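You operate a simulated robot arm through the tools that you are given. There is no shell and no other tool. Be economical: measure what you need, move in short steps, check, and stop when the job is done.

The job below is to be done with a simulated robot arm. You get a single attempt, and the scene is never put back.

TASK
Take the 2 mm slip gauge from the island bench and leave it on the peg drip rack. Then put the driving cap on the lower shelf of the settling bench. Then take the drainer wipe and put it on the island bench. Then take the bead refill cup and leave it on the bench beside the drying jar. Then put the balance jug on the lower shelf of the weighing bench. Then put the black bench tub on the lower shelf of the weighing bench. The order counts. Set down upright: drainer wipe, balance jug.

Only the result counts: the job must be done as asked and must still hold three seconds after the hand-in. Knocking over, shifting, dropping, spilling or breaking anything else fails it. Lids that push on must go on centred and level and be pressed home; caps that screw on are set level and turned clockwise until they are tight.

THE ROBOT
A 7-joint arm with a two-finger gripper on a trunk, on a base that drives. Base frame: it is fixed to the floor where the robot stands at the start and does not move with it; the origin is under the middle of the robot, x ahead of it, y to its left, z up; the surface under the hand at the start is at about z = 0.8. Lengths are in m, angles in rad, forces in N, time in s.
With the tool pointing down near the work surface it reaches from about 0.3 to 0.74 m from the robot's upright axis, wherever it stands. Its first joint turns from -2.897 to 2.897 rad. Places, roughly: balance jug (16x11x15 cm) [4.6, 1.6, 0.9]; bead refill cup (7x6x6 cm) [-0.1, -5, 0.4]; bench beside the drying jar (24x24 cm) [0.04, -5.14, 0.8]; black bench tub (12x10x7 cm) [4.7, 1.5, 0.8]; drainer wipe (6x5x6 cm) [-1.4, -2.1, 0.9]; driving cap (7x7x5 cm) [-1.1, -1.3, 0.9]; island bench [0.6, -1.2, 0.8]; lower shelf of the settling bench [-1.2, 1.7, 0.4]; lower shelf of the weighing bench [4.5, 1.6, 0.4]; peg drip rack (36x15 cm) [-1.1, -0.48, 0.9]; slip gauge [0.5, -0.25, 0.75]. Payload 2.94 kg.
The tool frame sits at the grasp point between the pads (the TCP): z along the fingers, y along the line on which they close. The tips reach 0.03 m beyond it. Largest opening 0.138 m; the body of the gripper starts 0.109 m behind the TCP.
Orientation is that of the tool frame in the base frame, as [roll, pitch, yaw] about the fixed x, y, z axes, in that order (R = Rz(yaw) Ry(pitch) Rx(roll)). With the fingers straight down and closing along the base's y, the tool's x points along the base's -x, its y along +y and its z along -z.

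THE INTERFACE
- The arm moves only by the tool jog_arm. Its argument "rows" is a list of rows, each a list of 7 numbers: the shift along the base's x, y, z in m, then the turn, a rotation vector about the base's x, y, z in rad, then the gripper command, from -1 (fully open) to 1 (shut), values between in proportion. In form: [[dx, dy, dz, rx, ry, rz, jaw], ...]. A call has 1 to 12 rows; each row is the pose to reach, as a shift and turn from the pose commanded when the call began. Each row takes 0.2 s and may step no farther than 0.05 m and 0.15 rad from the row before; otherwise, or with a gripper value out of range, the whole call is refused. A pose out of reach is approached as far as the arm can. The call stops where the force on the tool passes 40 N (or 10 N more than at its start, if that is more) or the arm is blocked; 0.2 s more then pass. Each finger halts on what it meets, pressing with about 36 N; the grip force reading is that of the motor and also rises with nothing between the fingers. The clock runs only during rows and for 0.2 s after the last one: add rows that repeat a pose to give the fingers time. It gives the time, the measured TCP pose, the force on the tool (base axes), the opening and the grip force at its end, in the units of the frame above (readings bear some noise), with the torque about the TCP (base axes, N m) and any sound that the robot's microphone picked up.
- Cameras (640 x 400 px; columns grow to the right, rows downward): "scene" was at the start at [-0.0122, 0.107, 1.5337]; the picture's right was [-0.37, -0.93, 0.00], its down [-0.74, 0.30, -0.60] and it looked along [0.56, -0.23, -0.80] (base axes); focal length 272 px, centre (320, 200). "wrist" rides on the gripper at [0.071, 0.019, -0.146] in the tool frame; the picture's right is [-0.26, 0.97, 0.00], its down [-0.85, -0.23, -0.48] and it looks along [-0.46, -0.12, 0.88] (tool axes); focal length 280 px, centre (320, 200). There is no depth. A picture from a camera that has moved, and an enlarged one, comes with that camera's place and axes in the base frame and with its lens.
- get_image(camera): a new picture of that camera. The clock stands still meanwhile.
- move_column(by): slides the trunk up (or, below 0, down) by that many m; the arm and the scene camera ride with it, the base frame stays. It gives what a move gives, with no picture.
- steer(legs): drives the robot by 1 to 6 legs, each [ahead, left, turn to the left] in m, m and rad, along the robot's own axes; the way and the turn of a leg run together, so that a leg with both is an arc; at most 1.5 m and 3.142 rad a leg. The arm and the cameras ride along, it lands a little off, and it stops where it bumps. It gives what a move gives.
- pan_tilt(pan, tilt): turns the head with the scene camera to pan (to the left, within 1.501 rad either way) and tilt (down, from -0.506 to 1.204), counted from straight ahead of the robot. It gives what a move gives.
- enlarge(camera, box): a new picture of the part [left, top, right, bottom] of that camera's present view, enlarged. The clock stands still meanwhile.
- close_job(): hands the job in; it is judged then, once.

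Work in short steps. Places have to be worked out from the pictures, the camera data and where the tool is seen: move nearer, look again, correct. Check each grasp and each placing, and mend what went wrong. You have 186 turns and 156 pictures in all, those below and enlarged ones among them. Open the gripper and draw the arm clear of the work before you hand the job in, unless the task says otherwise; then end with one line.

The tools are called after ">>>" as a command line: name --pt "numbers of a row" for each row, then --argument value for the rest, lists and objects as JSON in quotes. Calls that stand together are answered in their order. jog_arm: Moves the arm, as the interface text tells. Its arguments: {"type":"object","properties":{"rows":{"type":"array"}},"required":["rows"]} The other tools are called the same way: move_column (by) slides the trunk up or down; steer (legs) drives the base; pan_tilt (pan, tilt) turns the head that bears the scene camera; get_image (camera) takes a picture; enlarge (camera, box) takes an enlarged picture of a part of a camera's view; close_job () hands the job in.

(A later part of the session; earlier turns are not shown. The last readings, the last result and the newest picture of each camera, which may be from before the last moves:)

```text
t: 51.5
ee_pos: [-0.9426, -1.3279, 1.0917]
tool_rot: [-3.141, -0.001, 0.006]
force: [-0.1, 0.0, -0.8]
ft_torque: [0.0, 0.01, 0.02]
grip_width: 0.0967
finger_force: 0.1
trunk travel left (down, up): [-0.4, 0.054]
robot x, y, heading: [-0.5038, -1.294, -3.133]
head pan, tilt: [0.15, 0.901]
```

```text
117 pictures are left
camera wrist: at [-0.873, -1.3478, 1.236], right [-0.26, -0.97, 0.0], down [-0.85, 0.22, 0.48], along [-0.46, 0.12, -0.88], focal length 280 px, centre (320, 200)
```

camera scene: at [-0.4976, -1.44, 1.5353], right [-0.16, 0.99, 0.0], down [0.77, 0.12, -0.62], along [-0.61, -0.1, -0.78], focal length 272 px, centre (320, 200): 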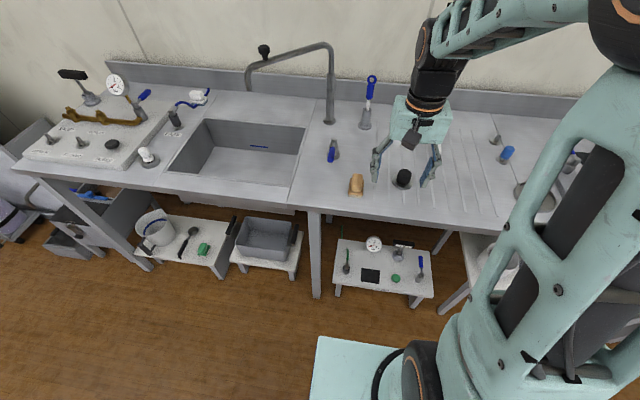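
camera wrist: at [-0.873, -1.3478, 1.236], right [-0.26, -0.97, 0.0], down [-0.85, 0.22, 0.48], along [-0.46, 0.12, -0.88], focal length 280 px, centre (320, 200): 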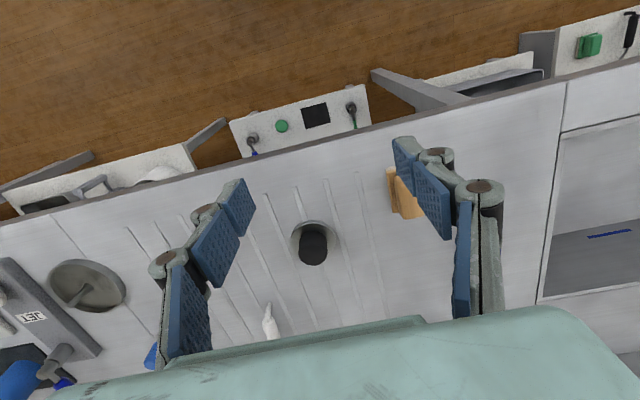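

The driving cap (a black knob on a grey flange) is at about (-1.118, -1.275). I'll hover over it and look.

>>> jog_arm --pt "0 0.045 0 0 0 0 -0.2" --pt "-0.045 0.053 0 0 0 0 -0.1" --pt "-0.09 0.053 0 0 0 0 -0.1" --pt "-0.135 0.053 0 0 0 0 -0.1" --pt "-0.175 0.053 0 0 0 0 -0.1" --pt "-0.175 0.053 -0.045 0 0 0 -0.1" --pt "-0.175 0.053 -0.09 0 0 0 -0.1" --pt "-0.175 0.053 -0.12 0 0 0 -0.1"

>>> get_image --camera "wrist"

>>> enlarge --camera "scene" --box '[350, 130, 450, 210]'

```text
t: 53.3
ee_pos: [-1.1222, -1.2752, 0.9722]
tool_rot: [-3.141, 0.0, 0.007]
force: [0.3, -0.2, 0.2]
ft_torque: [0.0, 0.02, -0.05]
grip_width: 0.0757
finger_force: 0.1
trunk travel left (down, up): [-0.4, 0.054]
robot x, y, heading: [-0.5022, -1.2939, -3.132]
head pan, tilt: [0.15, 0.901]
```

```text
116 pictures are left
camera wrist: at [-1.0504, -1.2951, 1.1166], right [-0.26, -0.97, 0.0], down [-0.85, 0.22, 0.48], along [-0.46, 0.12, -0.88], focal length 280 px, centre (320, 200)
```

wrist: 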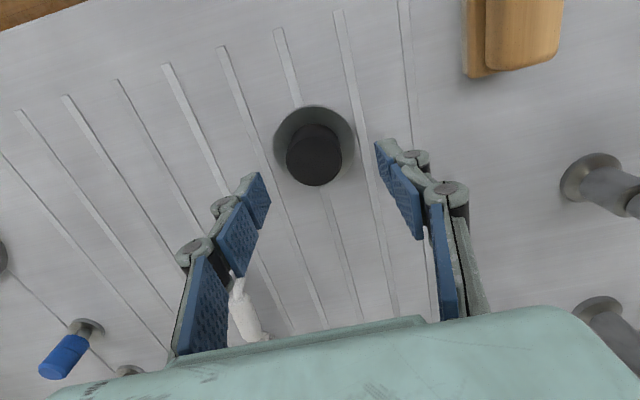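

```text
5.00 times, centred on (400, 170) of scene
camera zoom: at [-0.498, -1.44, 1.5353], right [-0.16, 0.99, 0.0], down [0.77, 0.12, -0.62], along [-0.61, -0.1, -0.78], focal length 1360 px, centre (-80, 350)
```

zoom: 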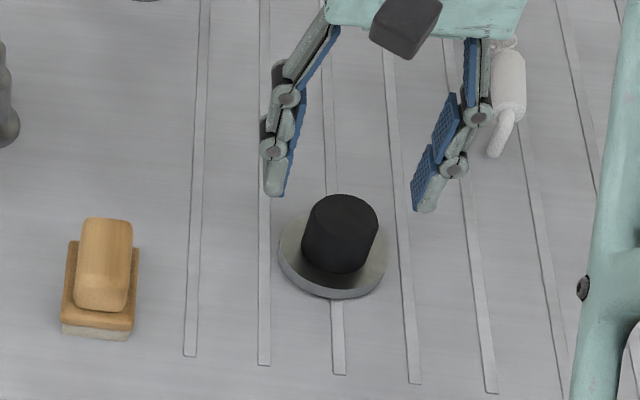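

It's well aligned. I'll shift 6 mm in +x, lower to TCP 0.930 and close.

>>> jog_arm --pt "0.006 0 -0.025 0 0 0 -0.1" --pt "0.006 0 -0.042 0 0 0 -0.1" --pt "0.006 0 -0.042 0 0 0 0.3" --pt "0.006 0 -0.042 0 0 0 0.6" --pt "0.006 0 -0.042 0 0 0 0.9" --pt "0.006 0 -0.042 0 0 0 0.9" --pt "0.006 0 -0.042 0 0 0 0.9"

>>> get_image --camera "wrist"

```text
t: 54.9
ee_pos: [-1.1147, -1.2752, 0.9298]
tool_rot: [-3.141, 0.001, 0.005]
force: [-0.1, 0.4, 0.5]
ft_torque: [0.03, 0.0, -0.03]
grip_width: 0.0411
finger_force: 36.1
trunk travel left (down, up): [-0.4, 0.054]
robot x, y, heading: [-0.5046, -1.2908, -3.133]
head pan, tilt: [0.15, 0.901]
```

```text
114 pictures are left
camera wrist: at [-1.0427, -1.2951, 1.0751], right [-0.26, -0.97, 0.0], down [-0.85, 0.22, 0.48], along [-0.46, 0.12, -0.88], focal length 280 px, centre (320, 200)
```

wrist: 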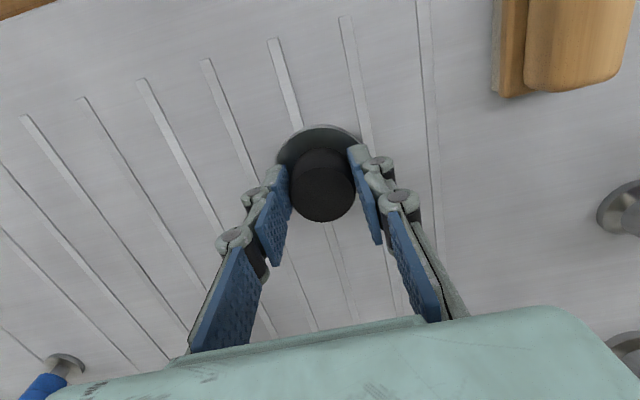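

Gripped at 0.041. I'll lift, retract, turn to face +y and drive up the aisle toward the settling bench.

>>> jog_arm --pt "0 0 0.045 0 0 0 0.9" --pt "0 0 0.09 0 0 0 0.9" --pt "0 0 0.135 0 0 0 0.9" --pt "0 0 0.165 0 0 0 0.9" --pt "0.045 0 0.165 0 0 0 0.9" --pt "0.09 0 0.165 0 0 0 0.9" --pt "0.135 0 0.165 0 0 0 0.9" --pt "0.18 0 0.165 0 0 0 0.9" --pt "0.22 0 0.165 0 0 0 0.9"

>>> steer --legs '[[0, 0, -1.57], [1.4, 0, 0], [0.7, 0, 0]]'

>>> pan_tilt --pan 0.7 --tilt 0.6

>>> get_image --camera "scene"

```text
t: 56.9
ee_pos: [-0.8942, -1.2722, 1.096]
tool_rot: [3.141, 0.001, 0.007]
force: [0.2, -0.4, -2.0]
ft_torque: [-0.02, 0.0, 0.01]
grip_width: 0.0407
finger_force: 35.3
trunk travel left (down, up): [-0.4, 0.054]
robot x, y, heading: [-0.5031, -1.2939, -3.136]
head pan, tilt: [0.15, 0.901]
```

```text
t: 71.2
ee_pos: [-0.464, 1.2076, 1.0955]
tool_rot: [-3.141, 0.0, -1.584]
force: [0.7, 0.5, -1.6]
ft_torque: [0.01, 0.0, 0.02]
grip_width: 0.0412
finger_force: 36.2
trunk travel left (down, up): [-0.4, 0.054]
robot x, y, heading: [-0.4956, 0.8129, 1.56]
head pan, tilt: [0.15, 0.901]
```

```text
t: 72.2
ee_pos: [-0.4655, 1.2084, 1.0947]
tool_rot: [3.14, 0.001, -1.585]
force: [0.2, -0.1, -1.2]
ft_torque: [0.04, -0.01, -0.04]
grip_width: 0.0409
finger_force: 36.5
trunk travel left (down, up): [-0.4, 0.054]
robot x, y, heading: [-0.4908, 0.8128, 1.555]
head pan, tilt: [0.7, 0.6]
```

```text
113 pictures are left
camera scene: at [-0.6863, 0.8063, 1.56], right [0.77, 0.63, 0.0], down [0.36, -0.44, -0.82], along [-0.52, 0.64, -0.57], focal length 272 px, centre (320, 200)
```

scene: 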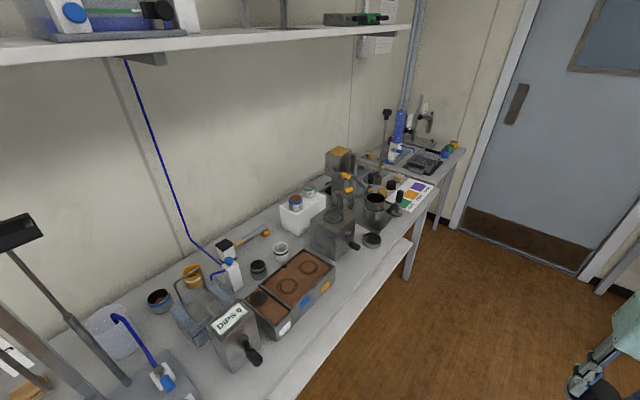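

I need to see the lower shelves. I'll pan more to the left and tilt down to look for where one bench ends and the next begins.

>>> pan_tilt --pan 1.3 --tilt 0.75

>>> get_image --camera "scene"

>>> pan_tilt --pan 0.5 --tilt 1.0

>>> get_image --camera "scene"

```text
t: 73.2
ee_pos: [-0.464, 1.2077, 1.0945]
tool_rot: [-3.14, -0.001, -1.583]
force: [0.5, 1.3, -2.5]
ft_torque: [-0.02, 0.0, -0.02]
grip_width: 0.0409
finger_force: 36.2
trunk travel left (down, up): [-0.4, 0.054]
robot x, y, heading: [-0.4923, 0.8166, 1.557]
head pan, tilt: [1.3, 0.75]
```

```text
112 pictures are left
camera scene: at [-0.7098, 0.7612, 1.5472], right [0.28, 0.96, 0.0], down [0.65, -0.19, -0.73], along [-0.7, 0.2, -0.68], focal length 272 px, centre (320, 200)
```

scene: 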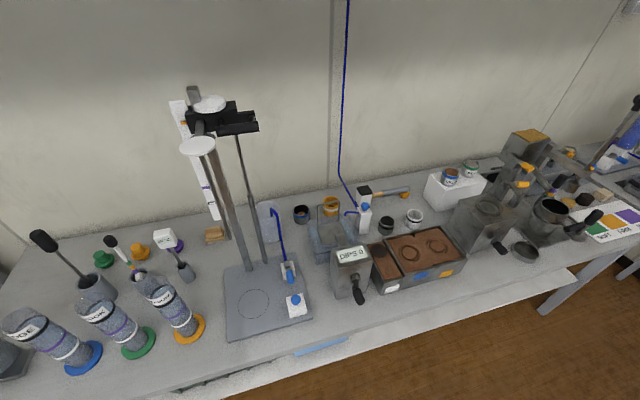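

```text
t: 74.3
ee_pos: [-0.4654, 1.2079, 1.0948]
tool_rot: [3.141, -0.001, -1.583]
force: [-0.3, -0.3, -2.2]
ft_torque: [0.0, -0.04, 0.0]
grip_width: 0.0409
finger_force: 36.4
trunk travel left (down, up): [-0.4, 0.054]
robot x, y, heading: [-0.4929, 0.8183, 1.559]
head pan, tilt: [0.499, 1.0]
```

```text
111 pictures are left
camera scene: at [-0.6629, 0.7995, 1.5281], right [0.88, 0.47, 0.0], down [0.39, -0.74, -0.54], along [-0.25, 0.48, -0.84], focal length 272 px, centre (320, 200)
```

scene: 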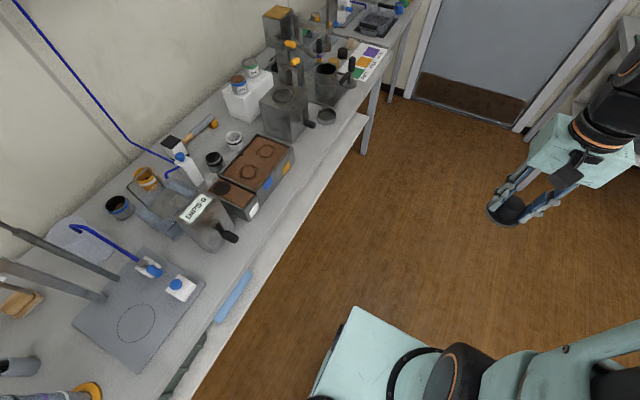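

The bench is continuous, with the settling cylinders at its near end, so it's the settling bench. Its lower shelf is empty toward y≈1.5–1.8. I'll drive there with some standoff and face it.

>>> steer --legs '[[0.75, -0.25, 0], [0, 0, 1.585]]'

>>> pan_tilt --pan 0.35 --tilt 0.9

>>> get_image --camera "scene"

>>> move_column --by -0.39

>>> pan_tilt --pan 0.35 --tilt 0.6

>>> get_image --camera "scene"

```text
t: 82.3
ee_pos: [-0.6234, 1.5757, 1.0957]
tool_rot: [3.14, 0.001, -0.004]
force: [-0.2, 0.7, -1.8]
ft_torque: [-0.01, 0.01, 0.0]
grip_width: 0.041
finger_force: 36.2
trunk travel left (down, up): [-0.4, 0.054]
robot x, y, heading: [-0.2337, 1.5532, 3.138]
head pan, tilt: [0.499, 1.0]
```

```text
t: 83.0
ee_pos: [-0.6245, 1.5764, 1.096]
tool_rot: [-3.141, 0.0, -0.001]
force: [0.4, -0.5, -1.3]
ft_torque: [-0.01, 0.03, -0.03]
grip_width: 0.0409
finger_force: 35.9
trunk travel left (down, up): [-0.4, 0.054]
robot x, y, heading: [-0.2356, 1.5527, 3.142]
head pan, tilt: [0.351, 0.901]
```

```text
110 pictures are left
camera scene: at [-0.2241, 1.3899, 1.5352], right [-0.34, 0.94, 0.0], down [0.74, 0.27, -0.62], along [-0.58, -0.21, -0.78], focal length 272 px, centre (320, 200)
```

scene: 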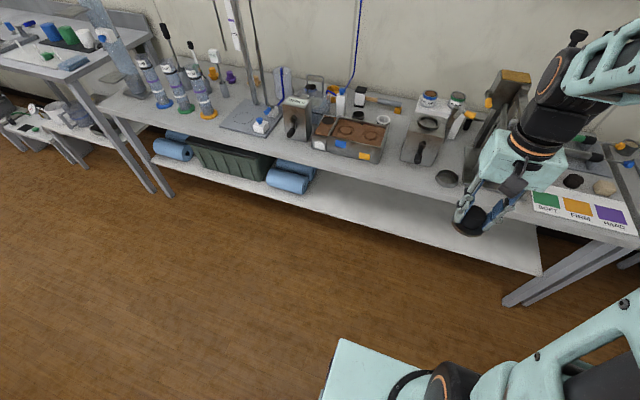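

```text
t: 86.8
ee_pos: [-0.6228, 1.5757, 0.7061]
tool_rot: [-3.142, 0.0, -0.002]
force: [0.7, 0.3, -1.8]
ft_torque: [0.01, 0.0, -0.01]
grip_width: 0.041
finger_force: 35.9
trunk travel left (down, up): [-0.01, 0.444]
robot x, y, heading: [-0.2341, 1.5523, 3.138]
head pan, tilt: [0.351, 0.901]
```

```text
t: 87.6
ee_pos: [-0.6237, 1.5758, 0.7074]
tool_rot: [3.141, 0.002, -0.005]
force: [1.5, 0.0, -2.0]
ft_torque: [0.04, 0.01, 0.0]
grip_width: 0.0408
finger_force: 36.2
trunk travel left (down, up): [-0.01, 0.444]
robot x, y, heading: [-0.2293, 1.5506, 3.135]
head pan, tilt: [0.351, 0.6]
```

```text
109 pictures are left
camera scene: at [-0.2362, 1.3856, 1.17], right [-0.34, 0.94, 0.0], down [0.53, 0.19, -0.82], along [-0.78, -0.28, -0.57], focal length 272 px, centre (320, 200)
```

scene: 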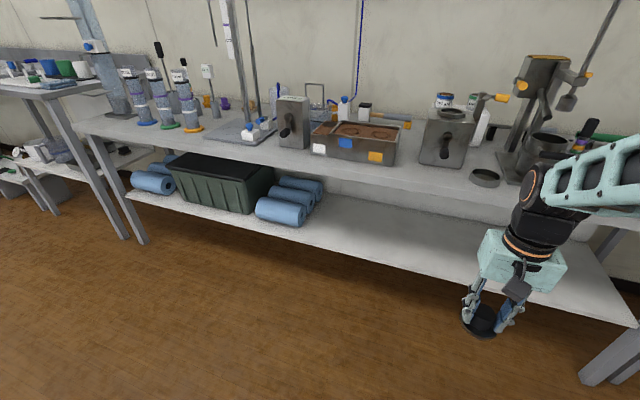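

The shelf is recessed: its front edge is at about x=-1.08, z≈0.39, under a top whose edge is at about x=-0.93. A vertical hand can't reach it, so I'd like to regrasp the cap horizontally from a free spot on the bench's front edge. I'll zoom in to find one.

>>> enlarge --camera "scene" --box '[360, 90, 560, 215]'

```text
3.20 times, centred on (460, 152) of scene
camera zoom: at [-0.2362, 1.3856, 1.17], right [-0.34, 0.94, 0.0], down [0.53, 0.19, -0.82], along [-0.78, -0.28, -0.57], focal length 871 px, centre (-128, 352)
```

zoom: 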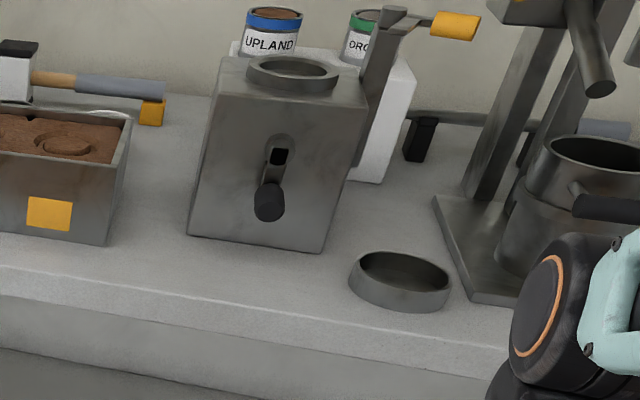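

There's no comfortable free spot for a regrasp, so I'll tilt the tool about 46° and set the cap on the shelf by its front rim. It then settles flat, since its tip limit is about 60°. I'll tilt and lower here first, away from the bench.

>>> jog_arm --pt "0 0 -0.03 0 0.14 0 0.9" --pt "0 0 -0.06 0 0.28 0 0.9" --pt "0 0 -0.09 0 0.42 0 0.9" --pt "0 0 -0.12 0 0.56 0 0.9" --pt "0 0 -0.15 0 0.7 0 0.9" --pt "0 0 -0.18 0 0.8 0 0.9" --pt "0 0 -0.2 0 0.8 0 0.9"

>>> get_image --camera "scene"

>>> get_image --camera "wrist"

```text
t: 89.2
ee_pos: [-0.6954, 1.5886, 0.4806]
tool_rot: [3.138, 0.802, -0.004]
force: [0.2, 0.3, -2.0]
ft_torque: [0.02, -0.04, 0.02]
grip_width: 0.041
finger_force: 35.7
out of reach, approached as far as the arm can: row 3, 4, 5, 6, 7
trunk travel left (down, up): [-0.01, 0.444]
robot x, y, heading: [-0.2277, 1.555, 3.134]
head pan, tilt: [0.351, 0.6]
```

```text
107 pictures are left
camera scene: at [-0.236, 1.3855, 1.1701], right [-0.34, 0.94, 0.0], down [0.53, 0.19, -0.83], along [-0.78, -0.28, -0.56], focal length 272 px, centre (320, 200)
```

scene: 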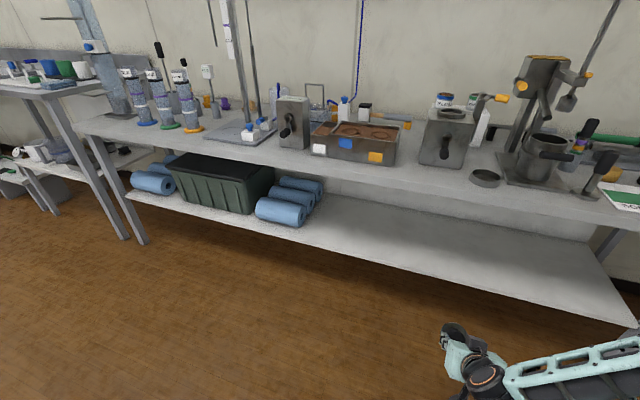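

```text
106 pictures are left
camera wrist: at [-0.5413, 1.568, 0.5298], right [-0.18, -0.96, 0.19], down [-0.25, 0.23, 0.94], along [-0.95, 0.13, -0.28], focal length 280 px, centre (320, 200)
```

wrist: 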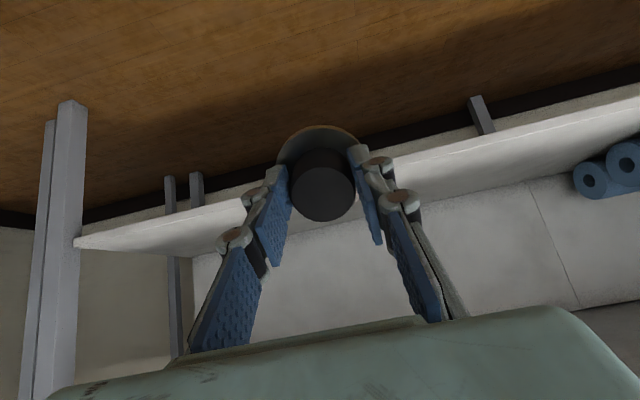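

The tilt is done and the TCP is at z=0.48. I'll drive 0.27 m closer and check clearance under the bench top.

>>> steer --legs '[[0.27, 0, 0]]'

>>> pan_tilt --pan 0 --tilt 0.8

>>> get_image --camera "scene"

>>> get_image --camera "wrist"

```text
t: 91.1
ee_pos: [-0.9615, 1.5886, 0.4802]
tool_rot: [3.139, 0.799, -0.002]
force: [-0.4, 0.0, -2.5]
ft_torque: [0.0, -0.09, -0.01]
grip_width: 0.0408
finger_force: 36.5
trunk travel left (down, up): [-0.01, 0.444]
robot x, y, heading: [-0.4987, 1.5498, 3.142]
head pan, tilt: [0.351, 0.6]
```

```text
t: 91.9
ee_pos: [-0.9622, 1.5877, 0.4808]
tool_rot: [3.136, 0.798, -0.001]
force: [-0.3, -0.3, -2.2]
ft_torque: [0.0, -0.05, 0.0]
grip_width: 0.0408
finger_force: 35.9
trunk travel left (down, up): [-0.01, 0.444]
robot x, y, heading: [-0.5007, 1.5517, 3.141]
head pan, tilt: [0.0, 0.799]
```

```text
105 pictures are left
camera scene: at [-0.5003, 1.4162, 1.1532], right [0.0, 1.0, 0.0], down [0.72, 0.0, -0.7], along [-0.7, 0.0, -0.72], focal length 272 px, centre (320, 200)
```

scene: 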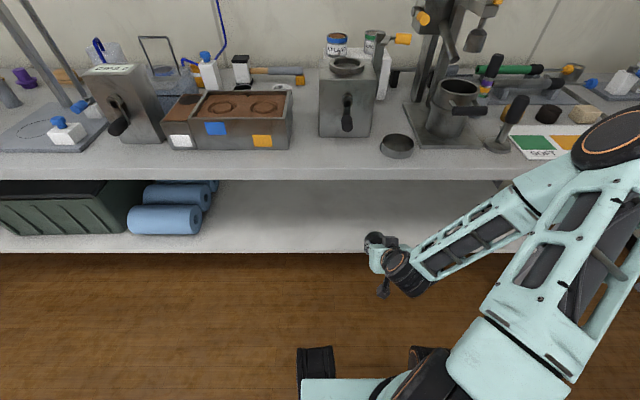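

```text
104 pictures are left
camera wrist: at [-0.8082, 1.5677, 0.5299], right [-0.18, -0.96, 0.19], down [-0.25, 0.23, 0.94], along [-0.95, 0.12, -0.28], focal length 280 px, centre (320, 200)
```

wrist: 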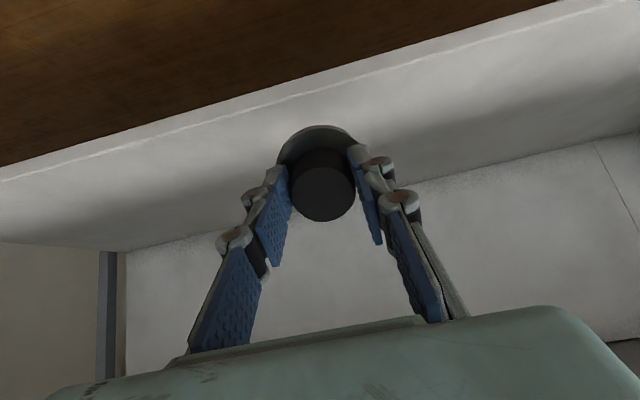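

Better line fits put the shelf's front edge at x≈-1.00. I'll extend 10 cm, then lower gently until the rim touches.

>>> jog_arm --pt "-0.04 0 0 0 0 0 0.9" --pt "-0.08 0 0 0 0 0 0.9" --pt "-0.1 0 0 0 0 0 0.9" --pt "-0.1 0 -0.01 0 0 0 0.9" --pt "-0.1 0 -0.02 0 0 0 0.9" --pt "-0.1 0 -0.026 0 0 0 0.9" --pt "-0.1 0 -0.031 0 0 0 0.9" --pt "-0.1 0 -0.036 0 0 0 0.9" --pt "-0.1 0 -0.041 0 0 0 0.9" --pt "-0.1 0 -0.046 0 0 0 0.9"

>>> get_image --camera "wrist"

```text
t: 94.1
ee_pos: [-1.0634, 1.5884, 0.4357]
tool_rot: [3.139, 0.8, -0.001]
force: [-0.7, -0.4, -2.3]
ft_torque: [0.02, -0.04, 0.03]
grip_width: 0.0409
finger_force: 35.8
trunk travel left (down, up): [-0.01, 0.444]
robot x, y, heading: [-0.4982, 1.55, 3.138]
head pan, tilt: [0.0, 0.799]
```

```text
103 pictures are left
camera wrist: at [-0.9086, 1.5677, 0.484], right [-0.18, -0.96, 0.19], down [-0.25, 0.23, 0.94], along [-0.95, 0.12, -0.28], focal length 280 px, centre (320, 200)
```

wrist: 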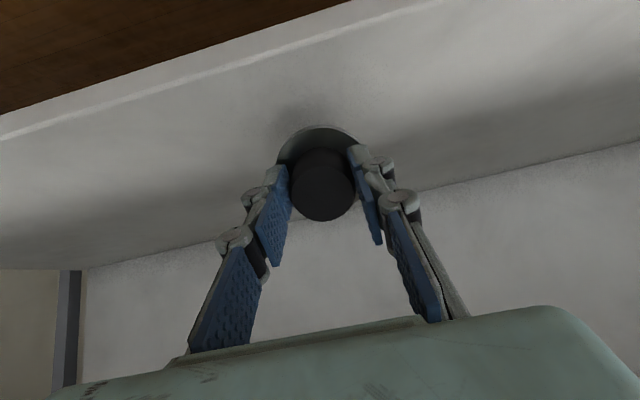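

Shadow shows close to the surface but there's no contact yet. I'll keep lowering in 4 mm rows.

>>> jog_arm --pt "0 0 -0.004 0 0 0 0.9" --pt "0 0 -0.008 0 0 0 0.9" --pt "0 0 -0.012 0 0 0 0.9" --pt "0 0 -0.016 0 0 0 0.9" --pt "0 0 -0.02 0 0 0 0.9" --pt "0 0 -0.024 0 0 0 0.9" --pt "0 0 -0.028 0 0 0 0.9" --pt "0 0 -0.032 0 0 0 0.9" --pt "0 0 -0.036 0 0 0 0.9"

>>> get_image --camera "wrist"

```text
t: 96.0
ee_pos: [-1.0686, 1.5865, 0.4095]
tool_rot: [3.141, 0.823, 0.002]
force: [1.8, -0.2, 16.1]
ft_torque: [0.0, 0.09, 0.02]
grip_width: 0.0409
finger_force: 35.9
trunk travel left (down, up): [-0.01, 0.444]
robot x, y, heading: [-0.498, 1.5536, 3.14]
head pan, tilt: [0.0, 0.799]
stopped in row 9: the force on the tool passed its limit at 41 N (the readings are from after the stop); the commanded pose is now the measured one
```

```text
102 pictures are left
camera wrist: at [-0.9137, 1.5676, 0.456], right [-0.18, -0.97, 0.19], down [-0.23, 0.23, 0.95], along [-0.96, 0.12, -0.26], focal length 280 px, centre (320, 200)
```

wrist: 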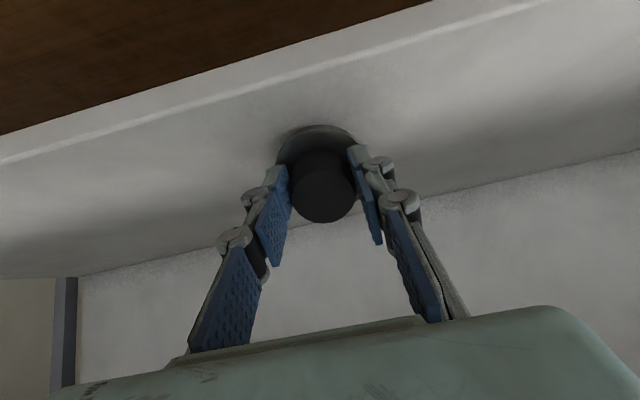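

The rim is in contact. I'll open in small increments so the cap settles.

>>> jog_arm --pt "0 0 0.001 0 0 0 0.38" --pt "0 0 0.001 0 0 0 0.33" --pt "0 0 0.001 0 0 0 0.28" --pt "0 0 0.001 0 0 0 0.2" --pt "0 0 0.001 0 0 0 0.0" --pt "0 0 0.001 0 0 0 -0.1" --pt "0 0 0.001 0 0 0 -0.1"

>>> get_image --camera "wrist"

```text
t: 97.6
ee_pos: [-1.0654, 1.5867, 0.4075]
tool_rot: [-3.14, 0.815, 0.0]
force: [0.4, -0.2, 0.5]
ft_torque: [-0.01, -0.03, 0.01]
grip_width: 0.0756
finger_force: 0.1
trunk travel left (down, up): [-0.01, 0.444]
robot x, y, heading: [-0.4957, 1.5521, 3.139]
head pan, tilt: [0.0, 0.799]
```

```text
101 pictures are left
camera wrist: at [-0.9123, 1.5674, 0.4549], right [-0.18, -0.97, 0.19], down [-0.24, 0.23, 0.94], along [-0.96, 0.12, -0.27], focal length 280 px, centre (320, 200)
```

wrist: 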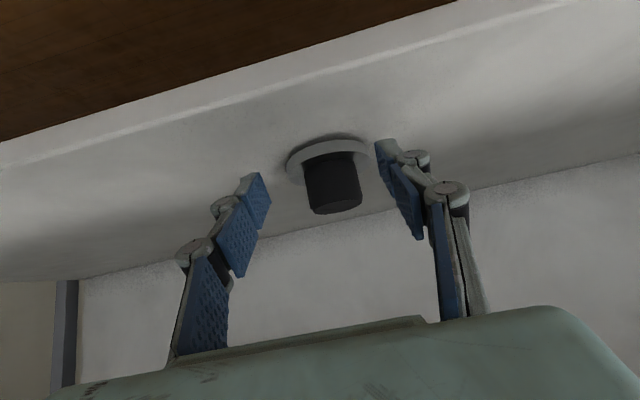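

The cap sits flat on the shelf, well inside the edge. I'll back the hand out along +x, drive back, then raise the trunk and untilt.

>>> jog_arm --pt "0.01 0 0.005 0 0 0 -0.3" --pt "0.04 0 0.01 0 0 0 -0.3" --pt "0.08 0 0.02 0 0 0 -0.3" --pt "0.11 0 0.03 0 0 0 -0.3"

>>> steer --legs '[[-0.3, 0, 0]]'

>>> jog_arm --pt "0.02 0 0.04 0 -0.14 0 0.0" --pt "0.02 0 0.08 0 -0.28 0 0.0" --pt "0.02 0 0.11 0 -0.42 0 0.0" --pt "0.02 0 0.14 0 -0.56 0 0.0" --pt "0.02 0 0.17 0 -0.7 0 0.0" --pt "0.02 0 0.2 0 -0.812 0 0.0"

>>> get_image --camera "scene"

```text
t: 98.6
ee_pos: [-0.9553, 1.5874, 0.4388]
tool_rot: [-3.141, 0.815, 0.0]
force: [-0.1, 0.4, 0.0]
ft_torque: [0.01, -0.03, 0.01]
grip_width: 0.0898
finger_force: 0.0
trunk travel left (down, up): [-0.01, 0.444]
robot x, y, heading: [-0.4982, 1.5515, 3.141]
head pan, tilt: [0.0, 0.799]
```

```text
t: 100.6
ee_pos: [-0.6552, 1.5867, 0.4401]
tool_rot: [3.141, 0.815, 0.001]
force: [0.4, 0.0, 0.1]
ft_torque: [-0.02, 0.01, -0.06]
grip_width: 0.0898
finger_force: 0.0
trunk travel left (down, up): [-0.01, 0.444]
robot x, y, heading: [-0.1945, 1.5524, -3.14]
head pan, tilt: [0.0, 0.799]
```

```text
t: 102.0
ee_pos: [-0.6347, 1.5882, 0.6404]
tool_rot: [3.139, 0.001, 0.002]
force: [0.0, -1.1, -0.1]
ft_torque: [0.0, 0.0, 0.01]
grip_width: 0.0693
finger_force: 0.1
out of reach, approached as far as the arm can: row 1
trunk travel left (down, up): [-0.01, 0.444]
robot x, y, heading: [-0.197, 1.5504, -3.139]
head pan, tilt: [0.0, 0.799]
```

```text
100 pictures are left
camera scene: at [-0.1995, 1.4165, 1.1532], right [0.0, 1.0, 0.0], down [0.72, 0.0, -0.7], along [-0.7, 0.0, -0.72], focal length 272 px, centre (320, 200)
```

scene: 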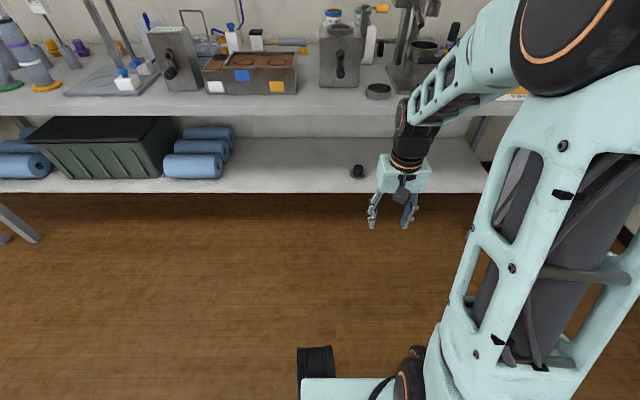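

The cap rests on the shelf. I'll raise the trunk, turn to face -y, and drive down the aisle to the wipe near y≈-2.1.

>>> move_column --by 0.42

>>> steer --legs '[[0, 0, 1.57], [0.1, -0.2, 0], [1.5, 0, 0], [1.5, 0, 0], [0.45, 0, 0], [0, 0, -1.57]]'

>>> pan_tilt --pan 0.1 --tilt 0.7

>>> get_image --camera "scene"

```text
refused: 0.42 is not a number from -0.4 to 0.4
```

```text
t: 128.4
ee_pos: [-0.6804, -1.9566, 0.6389]
tool_rot: [3.14, 0.004, 0.037]
force: [0.6, -0.3, 0.7]
ft_torque: [0.0, -0.01, 0.0]
grip_width: 0.069
finger_force: 0.1
trunk travel left (down, up): [-0.01, 0.444]
robot x, y, heading: [-0.2424, -1.9745, -3.102]
head pan, tilt: [0.0, 0.799]
```

```text
t: 129.1
ee_pos: [-0.6809, -1.9547, 0.6388]
tool_rot: [3.138, 0.004, 0.037]
force: [0.6, -0.9, -1.3]
ft_torque: [0.01, -0.02, -0.01]
grip_width: 0.0691
finger_force: 0.1
trunk travel left (down, up): [-0.01, 0.444]
robot x, y, heading: [-0.2395, -1.9732, -3.104]
head pan, tilt: [0.099, 0.7]
```

```text
99 pictures are left
camera scene: at [-0.2433, -2.1197, 1.1614], right [-0.13, 0.99, 0.0], down [0.64, 0.09, -0.76], along [-0.76, -0.1, -0.64], focal length 272 px, centre (320, 200)
```

scene: 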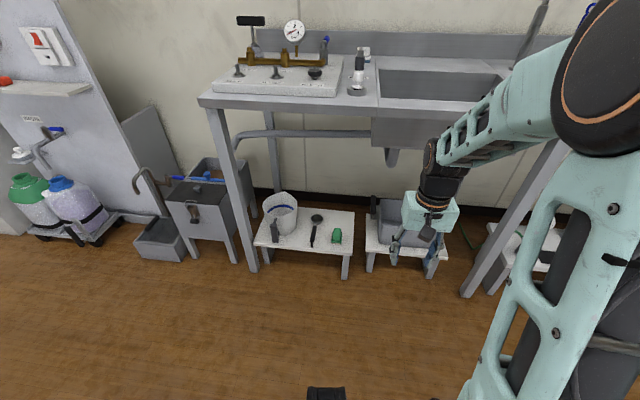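

The trunk command was refused because the maximum is 0.4, but the drive was fine. I'll raise the trunk now and look again.

>>> move_column --by 0.4

>>> steer --legs '[[0.32, 0, -0.04]]'

>>> pan_tilt --pan 0.1 --tilt 0.8

>>> get_image --camera "scene"

>>> get_image --camera "wrist"

```text
t: 132.9
ee_pos: [-0.6801, -1.9559, 1.0395]
tool_rot: [3.141, 0.002, 0.036]
force: [-0.3, 0.6, 0.4]
ft_torque: [0.04, 0.0, 0.0]
grip_width: 0.0689
finger_force: 0.0
trunk travel left (down, up): [-0.41, 0.044]
robot x, y, heading: [-0.2412, -1.9749, -3.106]
head pan, tilt: [0.099, 0.7]
```

```text
t: 135.1
ee_pos: [-1.0051, -1.9449, 1.0396]
tool_rot: [3.139, 0.002, -0.004]
force: [-1.0, 0.9, -0.2]
ft_torque: [-0.03, -0.01, -0.01]
grip_width: 0.0693
finger_force: 0.0
trunk travel left (down, up): [-0.41, 0.044]
robot x, y, heading: [-0.5644, -1.9807, 3.133]
head pan, tilt: [0.099, 0.7]
```

```text
t: 135.7
ee_pos: [-1.0035, -1.9436, 1.0399]
tool_rot: [3.139, 0.003, -0.003]
force: [-0.2, 0.4, 0.0]
ft_torque: [-0.01, -0.01, 0.05]
grip_width: 0.069
finger_force: 0.0
trunk travel left (down, up): [-0.41, 0.044]
robot x, y, heading: [-0.5666, -1.9837, 3.136]
head pan, tilt: [0.099, 0.799]
```

```text
98 pictures are left
camera scene: at [-0.5701, -2.1246, 1.5532], right [-0.1, 1.0, 0.0], down [0.71, 0.07, -0.7], along [-0.69, -0.07, -0.72], focal length 272 px, centre (320, 200)
```

scene: 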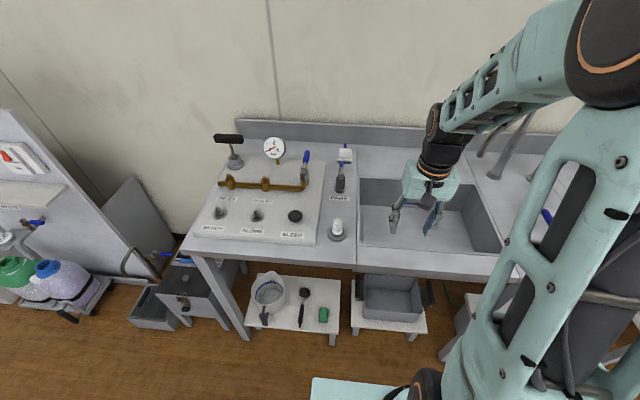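

```text
97 pictures are left
camera wrist: at [-0.9335, -1.964, 1.1837], right [-0.27, -0.96, 0.0], down [-0.85, 0.23, 0.48], along [-0.46, 0.12, -0.88], focal length 280 px, centre (320, 200)
```

wrist: 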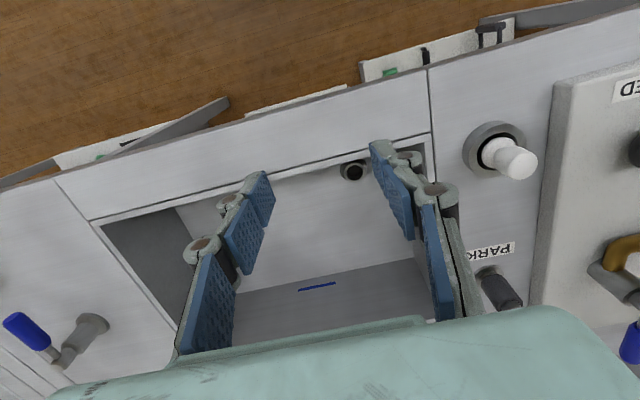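

>>> enlarge --camera "scene" --box '[290, 130, 390, 250]'

```text
3.33 times, centred on (340, 190) of scene
camera zoom: at [-0.5701, -2.1246, 1.5532], right [-0.1, 1.0, 0.0], down [0.71, 0.07, -0.7], along [-0.69, -0.07, -0.72], focal length 907 px, centre (253, 233)
```

zoom: 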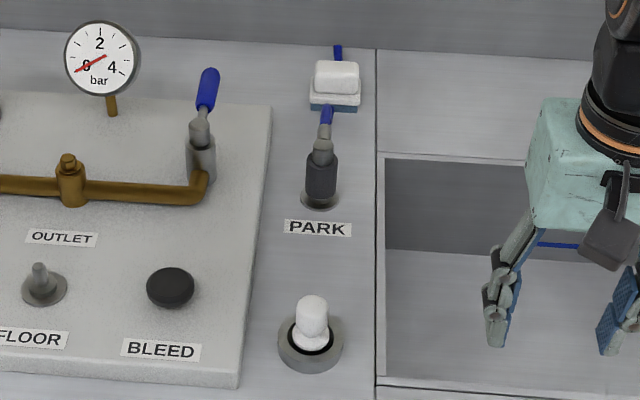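

The wipe (white block on a small base) is at about (-1.437, -2.116), right behind the PARK lever. I'll raise the hand, drive as near as is safe, and look with the wrist camera from above.

>>> jog_arm --pt "0 0 0.045 0 0 0 -0.2" --pt "0 0 0.09 0 0 0 -0.2" --pt "0 0 0.135 0 0 0 -0.2" --pt "0 0 0.17 0 0 0 -0.2"

>>> steer --legs '[[0.105, 0.13, 0]]'

>>> jog_arm --pt "-0.045 0 0 0 0 0 -0.2" --pt "-0.09 0 0 0 0 0 -0.2" --pt "-0.135 0 0 0 0 0 -0.2" --pt "-0.18 0 0 0 0 0 -0.2" --pt "-0.22 0 0 0 0 0 -0.2"

>>> get_image --camera "wrist"

>>> get_image --camera "scene"

```text
t: 136.7
ee_pos: [-1.0058, -1.9451, 1.2119]
tool_rot: [3.141, 0.003, -0.005]
force: [-0.6, 1.0, 0.4]
ft_torque: [0.01, 0.03, -0.03]
grip_width: 0.0831
finger_force: 0.1
trunk travel left (down, up): [-0.41, 0.044]
robot x, y, heading: [-0.5706, -1.982, 3.134]
head pan, tilt: [0.099, 0.799]
```

```text
t: 138.5
ee_pos: [-1.11, -2.0737, 1.212]
tool_rot: [3.14, 0.002, -0.001]
force: [0.2, -0.5, 0.8]
ft_torque: [0.02, 0.01, 0.02]
grip_width: 0.0828
finger_force: 0.1
trunk travel left (down, up): [-0.41, 0.044]
robot x, y, heading: [-0.6763, -2.1089, 3.139]
head pan, tilt: [0.099, 0.799]
```

```text
t: 139.7
ee_pos: [-1.3304, -2.0733, 1.2085]
tool_rot: [3.139, 0.0, -0.002]
force: [-0.3, 0.1, -0.2]
ft_torque: [-0.02, -0.05, -0.04]
grip_width: 0.0828
finger_force: 0.1
trunk travel left (down, up): [-0.41, 0.044]
robot x, y, heading: [-0.6715, -2.1091, 3.143]
head pan, tilt: [0.099, 0.799]
```

```text
95 pictures are left
camera wrist: at [-1.259, -2.0931, 1.3534], right [-0.26, -0.96, 0.0], down [-0.85, 0.23, 0.48], along [-0.46, 0.12, -0.88], focal length 280 px, centre (320, 200)
```

wrist: 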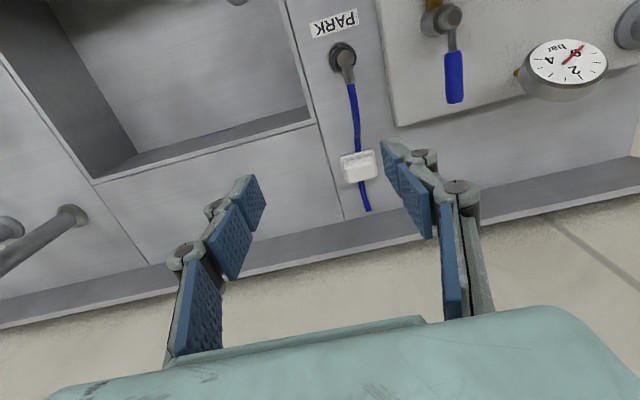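

```text
94 pictures are left
camera scene: at [-0.6752, -2.2529, 1.5532], right [-0.1, 1.0, 0.0], down [0.71, 0.07, -0.7], along [-0.69, -0.07, -0.72], focal length 272 px, centre (320, 200)
```

scene: 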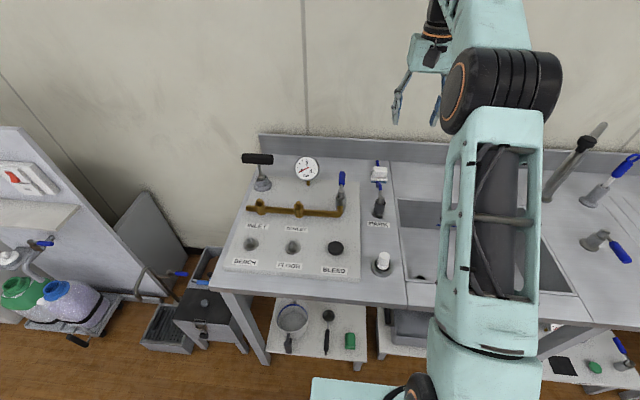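

The wipe is at about (-1.438, -2.113) with its top near 0.935. A thin blue hose passes under it. I'll zoom to get its orientation while moving to a hover pose.

>>> jog_arm --pt "0 -0.02 -0.04 0 0 0 -0.2" --pt "0 -0.04 -0.08 0 0 0 -0.2" --pt "-0.04 -0.04 -0.1 0 0 0 -0.2" --pt "-0.08 -0.04 -0.12 0 0 0 -0.2" --pt "-0.1 -0.04 -0.14 0 0 0 -0.2" --pt "-0.107 -0.04 -0.16 0 0 0 -0.2"

>>> get_image --camera "wrist"

>>> enlarge --camera "scene" --box '[330, 130, 440, 220]'

```text
t: 141.1
ee_pos: [-1.4023, -2.1124, 1.0538]
tool_rot: [3.14, 0.004, -0.001]
force: [0.2, 0.4, 0.0]
ft_torque: [0.0, 0.07, 0.0]
grip_width: 0.083
finger_force: 0.1
out of reach, approached as far as the arm can: row 4, 5, 6
trunk travel left (down, up): [-0.41, 0.044]
robot x, y, heading: [-0.6721, -2.1087, 3.138]
head pan, tilt: [0.099, 0.799]
```

```text
93 pictures are left
camera wrist: at [-1.3311, -2.1325, 1.1969], right [-0.26, -0.96, 0.0], down [-0.85, 0.23, 0.48], along [-0.46, 0.12, -0.88], focal length 280 px, centre (320, 200)
```

wrist: 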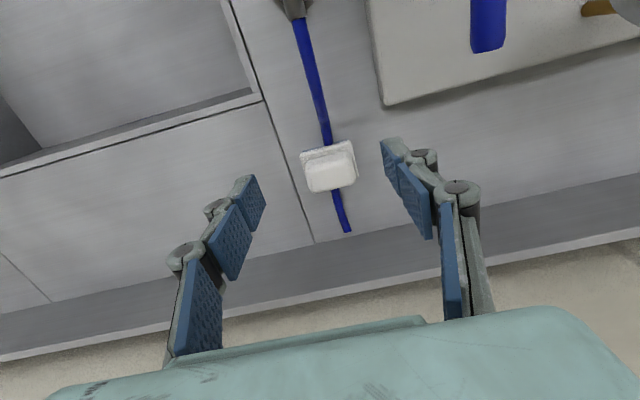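

```text
4.44 times, centred on (385, 175) of scene
camera zoom: at [-0.6726, -2.2529, 1.5532], right [-0.1, 1.0, 0.0], down [0.71, 0.07, -0.7], along [-0.69, -0.07, -0.72], focal length 1209 px, centre (31, 311)
```

zoom: 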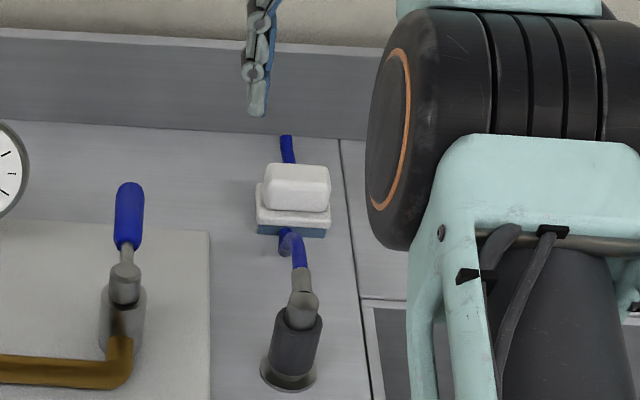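

The wipe is square to the axes at about (-1.439, -2.114), and vertical reach stops 3-4 cm short. I'll tilt the tool 0.35 rad outward while holding position and see what it reaches.

>>> jog_arm --pt "0 0 0.0 0 0.12 0 -0.2" --pt "0 0 0 0 0.24 0 -0.2" --pt "0 0 -0.02 0 0.35 0 -0.2" --pt "0 0 -0.04 0 0.35 0 -0.2"

>>> get_image --camera "wrist"

```text
t: 142.1
ee_pos: [-1.4002, -2.1132, 1.0098]
tool_rot: [3.137, 0.355, -0.002]
force: [-0.1, 1.2, 0.1]
ft_torque: [0.0, 0.01, -0.02]
grip_width: 0.0828
finger_force: 0.0
trunk travel left (down, up): [-0.41, 0.044]
robot x, y, heading: [-0.6725, -2.1048, 3.141]
head pan, tilt: [0.099, 0.799]
```

```text
91 pictures are left
camera wrist: at [-1.2839, -2.1326, 1.1214], right [-0.25, -0.96, 0.09], down [-0.63, 0.23, 0.74], along [-0.74, 0.12, -0.67], focal length 280 px, centre (320, 200)
```

wrist: 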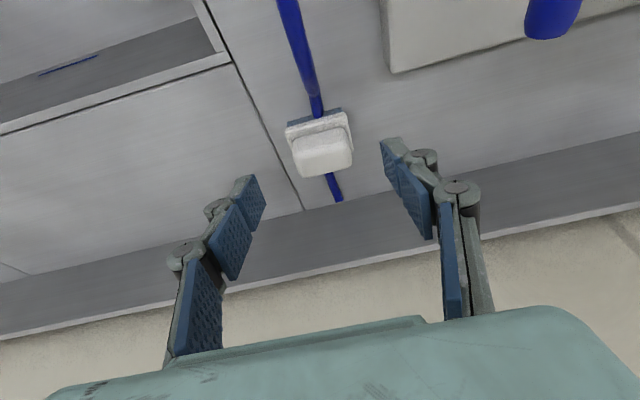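

The reach is good with the tilt. I'll move forward 3.7 cm, then down to TCP z≈0.945 to check.

>>> jog_arm --pt "-0.037 0 0 0 0 0 -0.2" --pt "-0.037 -0.001 -0.035 0 0 0 -0.2" --pt "-0.037 -0.001 -0.06 0 0 0 -0.2"

>>> get_image --camera "wrist"

```text
t: 142.9
ee_pos: [-1.4375, -2.1122, 0.9519]
tool_rot: [3.137, 0.352, -0.003]
force: [-0.9, 0.5, -0.3]
ft_torque: [0.03, 0.02, -0.01]
grip_width: 0.0827
finger_force: 0.0
trunk travel left (down, up): [-0.41, 0.044]
robot x, y, heading: [-0.6717, -2.1134, 3.139]
head pan, tilt: [0.099, 0.799]
```

```text
90 pictures are left
camera wrist: at [-1.3214, -2.1326, 1.0628], right [-0.25, -0.96, 0.09], down [-0.63, 0.23, 0.74], along [-0.73, 0.12, -0.67], focal length 280 px, centre (320, 200)
```

wrist: 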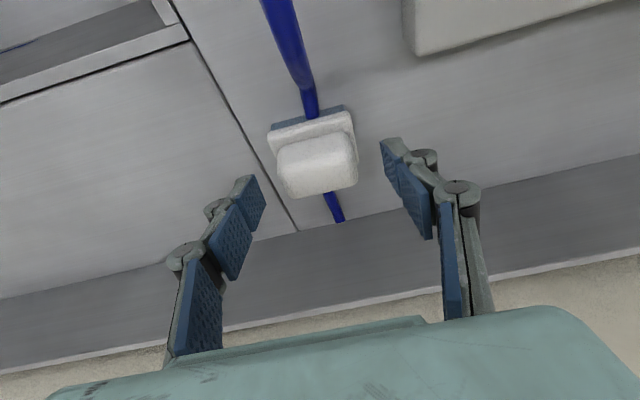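

The fingers straddle the block. I'll lower 2.5 cm and close.

>>> jog_arm --pt "-0.003 -0.001 -0.013 0 0 0 -0.2" --pt "-0.004 -0.001 -0.025 0 0 0 -0.2" --pt "-0.004 -0.001 -0.025 0 0 0 0.2" --pt "-0.004 -0.001 -0.025 0 0 0 0.5" --pt "-0.004 -0.001 -0.025 0 0 0 0.7" --pt "-0.004 -0.001 -0.025 0 0 0 0.7"

>>> get_image --camera "wrist"

```text
t: 144.3
ee_pos: [-1.4411, -2.1148, 0.9276]
tool_rot: [3.136, 0.353, 0.0]
force: [0.1, -0.1, 0.5]
ft_torque: [0.02, 0.03, 0.03]
grip_width: 0.0588
finger_force: 36.2
trunk travel left (down, up): [-0.41, 0.044]
robot x, y, heading: [-0.6685, -2.1079, 3.14]
head pan, tilt: [0.099, 0.799]
```

```text
89 pictures are left
camera wrist: at [-1.3256, -2.1349, 1.037], right [-0.25, -0.96, 0.09], down [-0.63, 0.23, 0.74], along [-0.73, 0.12, -0.67], focal length 280 px, centre (320, 200)
```

wrist: 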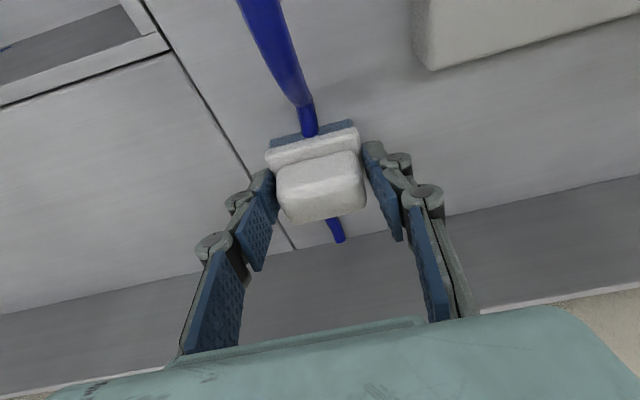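

Gripped at 0.059. I'll lift straight up, clear of the hose, then retract.

>>> jog_arm --pt "0 0 0.03 0 0 0 0.7" --pt "0.0 0 0.07 0 0 0 0.7" --pt "0.02 0 0.11 0 0 0 0.7" --pt "0.05 0 0.14 0 0 0 0.7" --pt "0.09 0 0.16 0 0 0 0.7" --pt "0.13 0 0.18 0 0 0 0.7" --pt "0.17 0 0.2 0 0 0 0.7" --pt "0.21 0 0.2 0 0 0 0.7" --pt "0.255 0 0.2 0 0 0 0.7" --pt "0.3 0 0.2 0 0 0 0.7"

>>> get_image --camera "wrist"

>>> get_image --camera "scene"

```text
t: 146.5
ee_pos: [-1.1398, -2.116, 1.1265]
tool_rot: [3.14, 0.355, -0.002]
force: [0.0, 0.5, -1.2]
ft_torque: [0.01, 0.04, 0.01]
grip_width: 0.0591
finger_force: 36.2
trunk travel left (down, up): [-0.41, 0.044]
robot x, y, heading: [-0.665, -2.1101, 3.14]
head pan, tilt: [0.099, 0.799]
```

```text
88 pictures are left
camera wrist: at [-1.0234, -2.1353, 1.2368], right [-0.25, -0.96, 0.09], down [-0.63, 0.23, 0.74], along [-0.74, 0.12, -0.67], focal length 280 px, centre (320, 200)
```

wrist: 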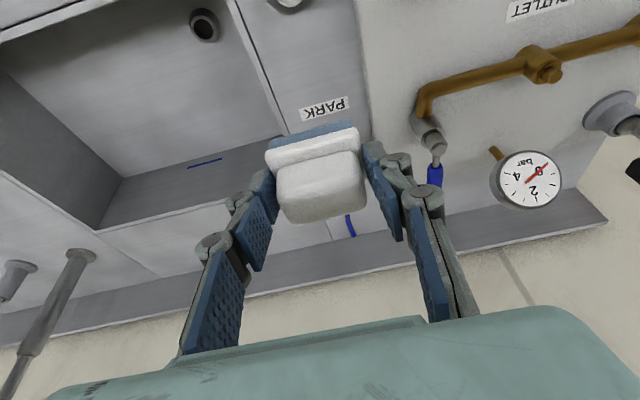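

```text
87 pictures are left
camera scene: at [-0.6725, -2.2529, 1.5532], right [-0.1, 1.0, 0.0], down [0.71, 0.07, -0.7], along [-0.69, -0.07, -0.72], focal length 272 px, centre (320, 200)
```

scene: 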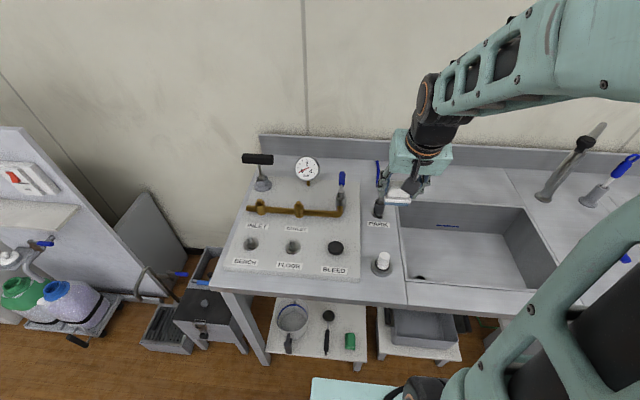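

The wipe is held level. I'll back out, drive up the aisle to y≈-1.3 and face the island bench.

>>> steer --legs '[[-0.3, 0, 0], [0, 0, -1.57], [0.8, 0, 0], [0, 0, -1.57]]'

>>> pan_tilt --pan 0.2 --tilt 0.75

>>> get_image --camera "scene"

```text
t: 160.1
ee_pos: [0.109, -1.3035, 1.1257]
tool_rot: [3.137, 0.352, -3.136]
force: [-0.7, 0.4, -1.1]
ft_torque: [-0.01, 0.02, -0.02]
grip_width: 0.059
finger_force: 36.5
trunk travel left (down, up): [-0.41, 0.044]
robot x, y, heading: [-0.3595, -1.308, 0.003]
head pan, tilt: [0.099, 0.799]
```

```text
t: 160.8
ee_pos: [0.1086, -1.3036, 1.1259]
tool_rot: [3.138, 0.352, -3.135]
force: [-0.3, 0.1, -1.6]
ft_torque: [0.01, 0.06, 0.0]
grip_width: 0.059
finger_force: 35.9
trunk travel left (down, up): [-0.41, 0.044]
robot x, y, heading: [-0.3578, -1.3124, 0.004]
head pan, tilt: [0.201, 0.75]
```

```text
86 pictures are left
camera scene: at [-0.3613, -1.1615, 1.5572], right [0.2, -0.98, 0.0], down [-0.67, -0.14, -0.73], along [0.72, 0.15, -0.68], focal length 272 px, centre (320, 200)
```

scene: 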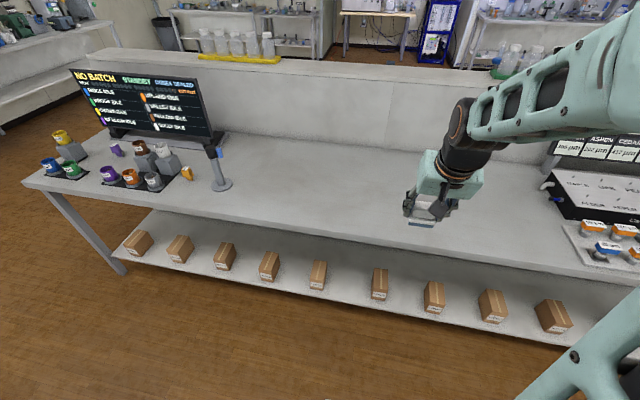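

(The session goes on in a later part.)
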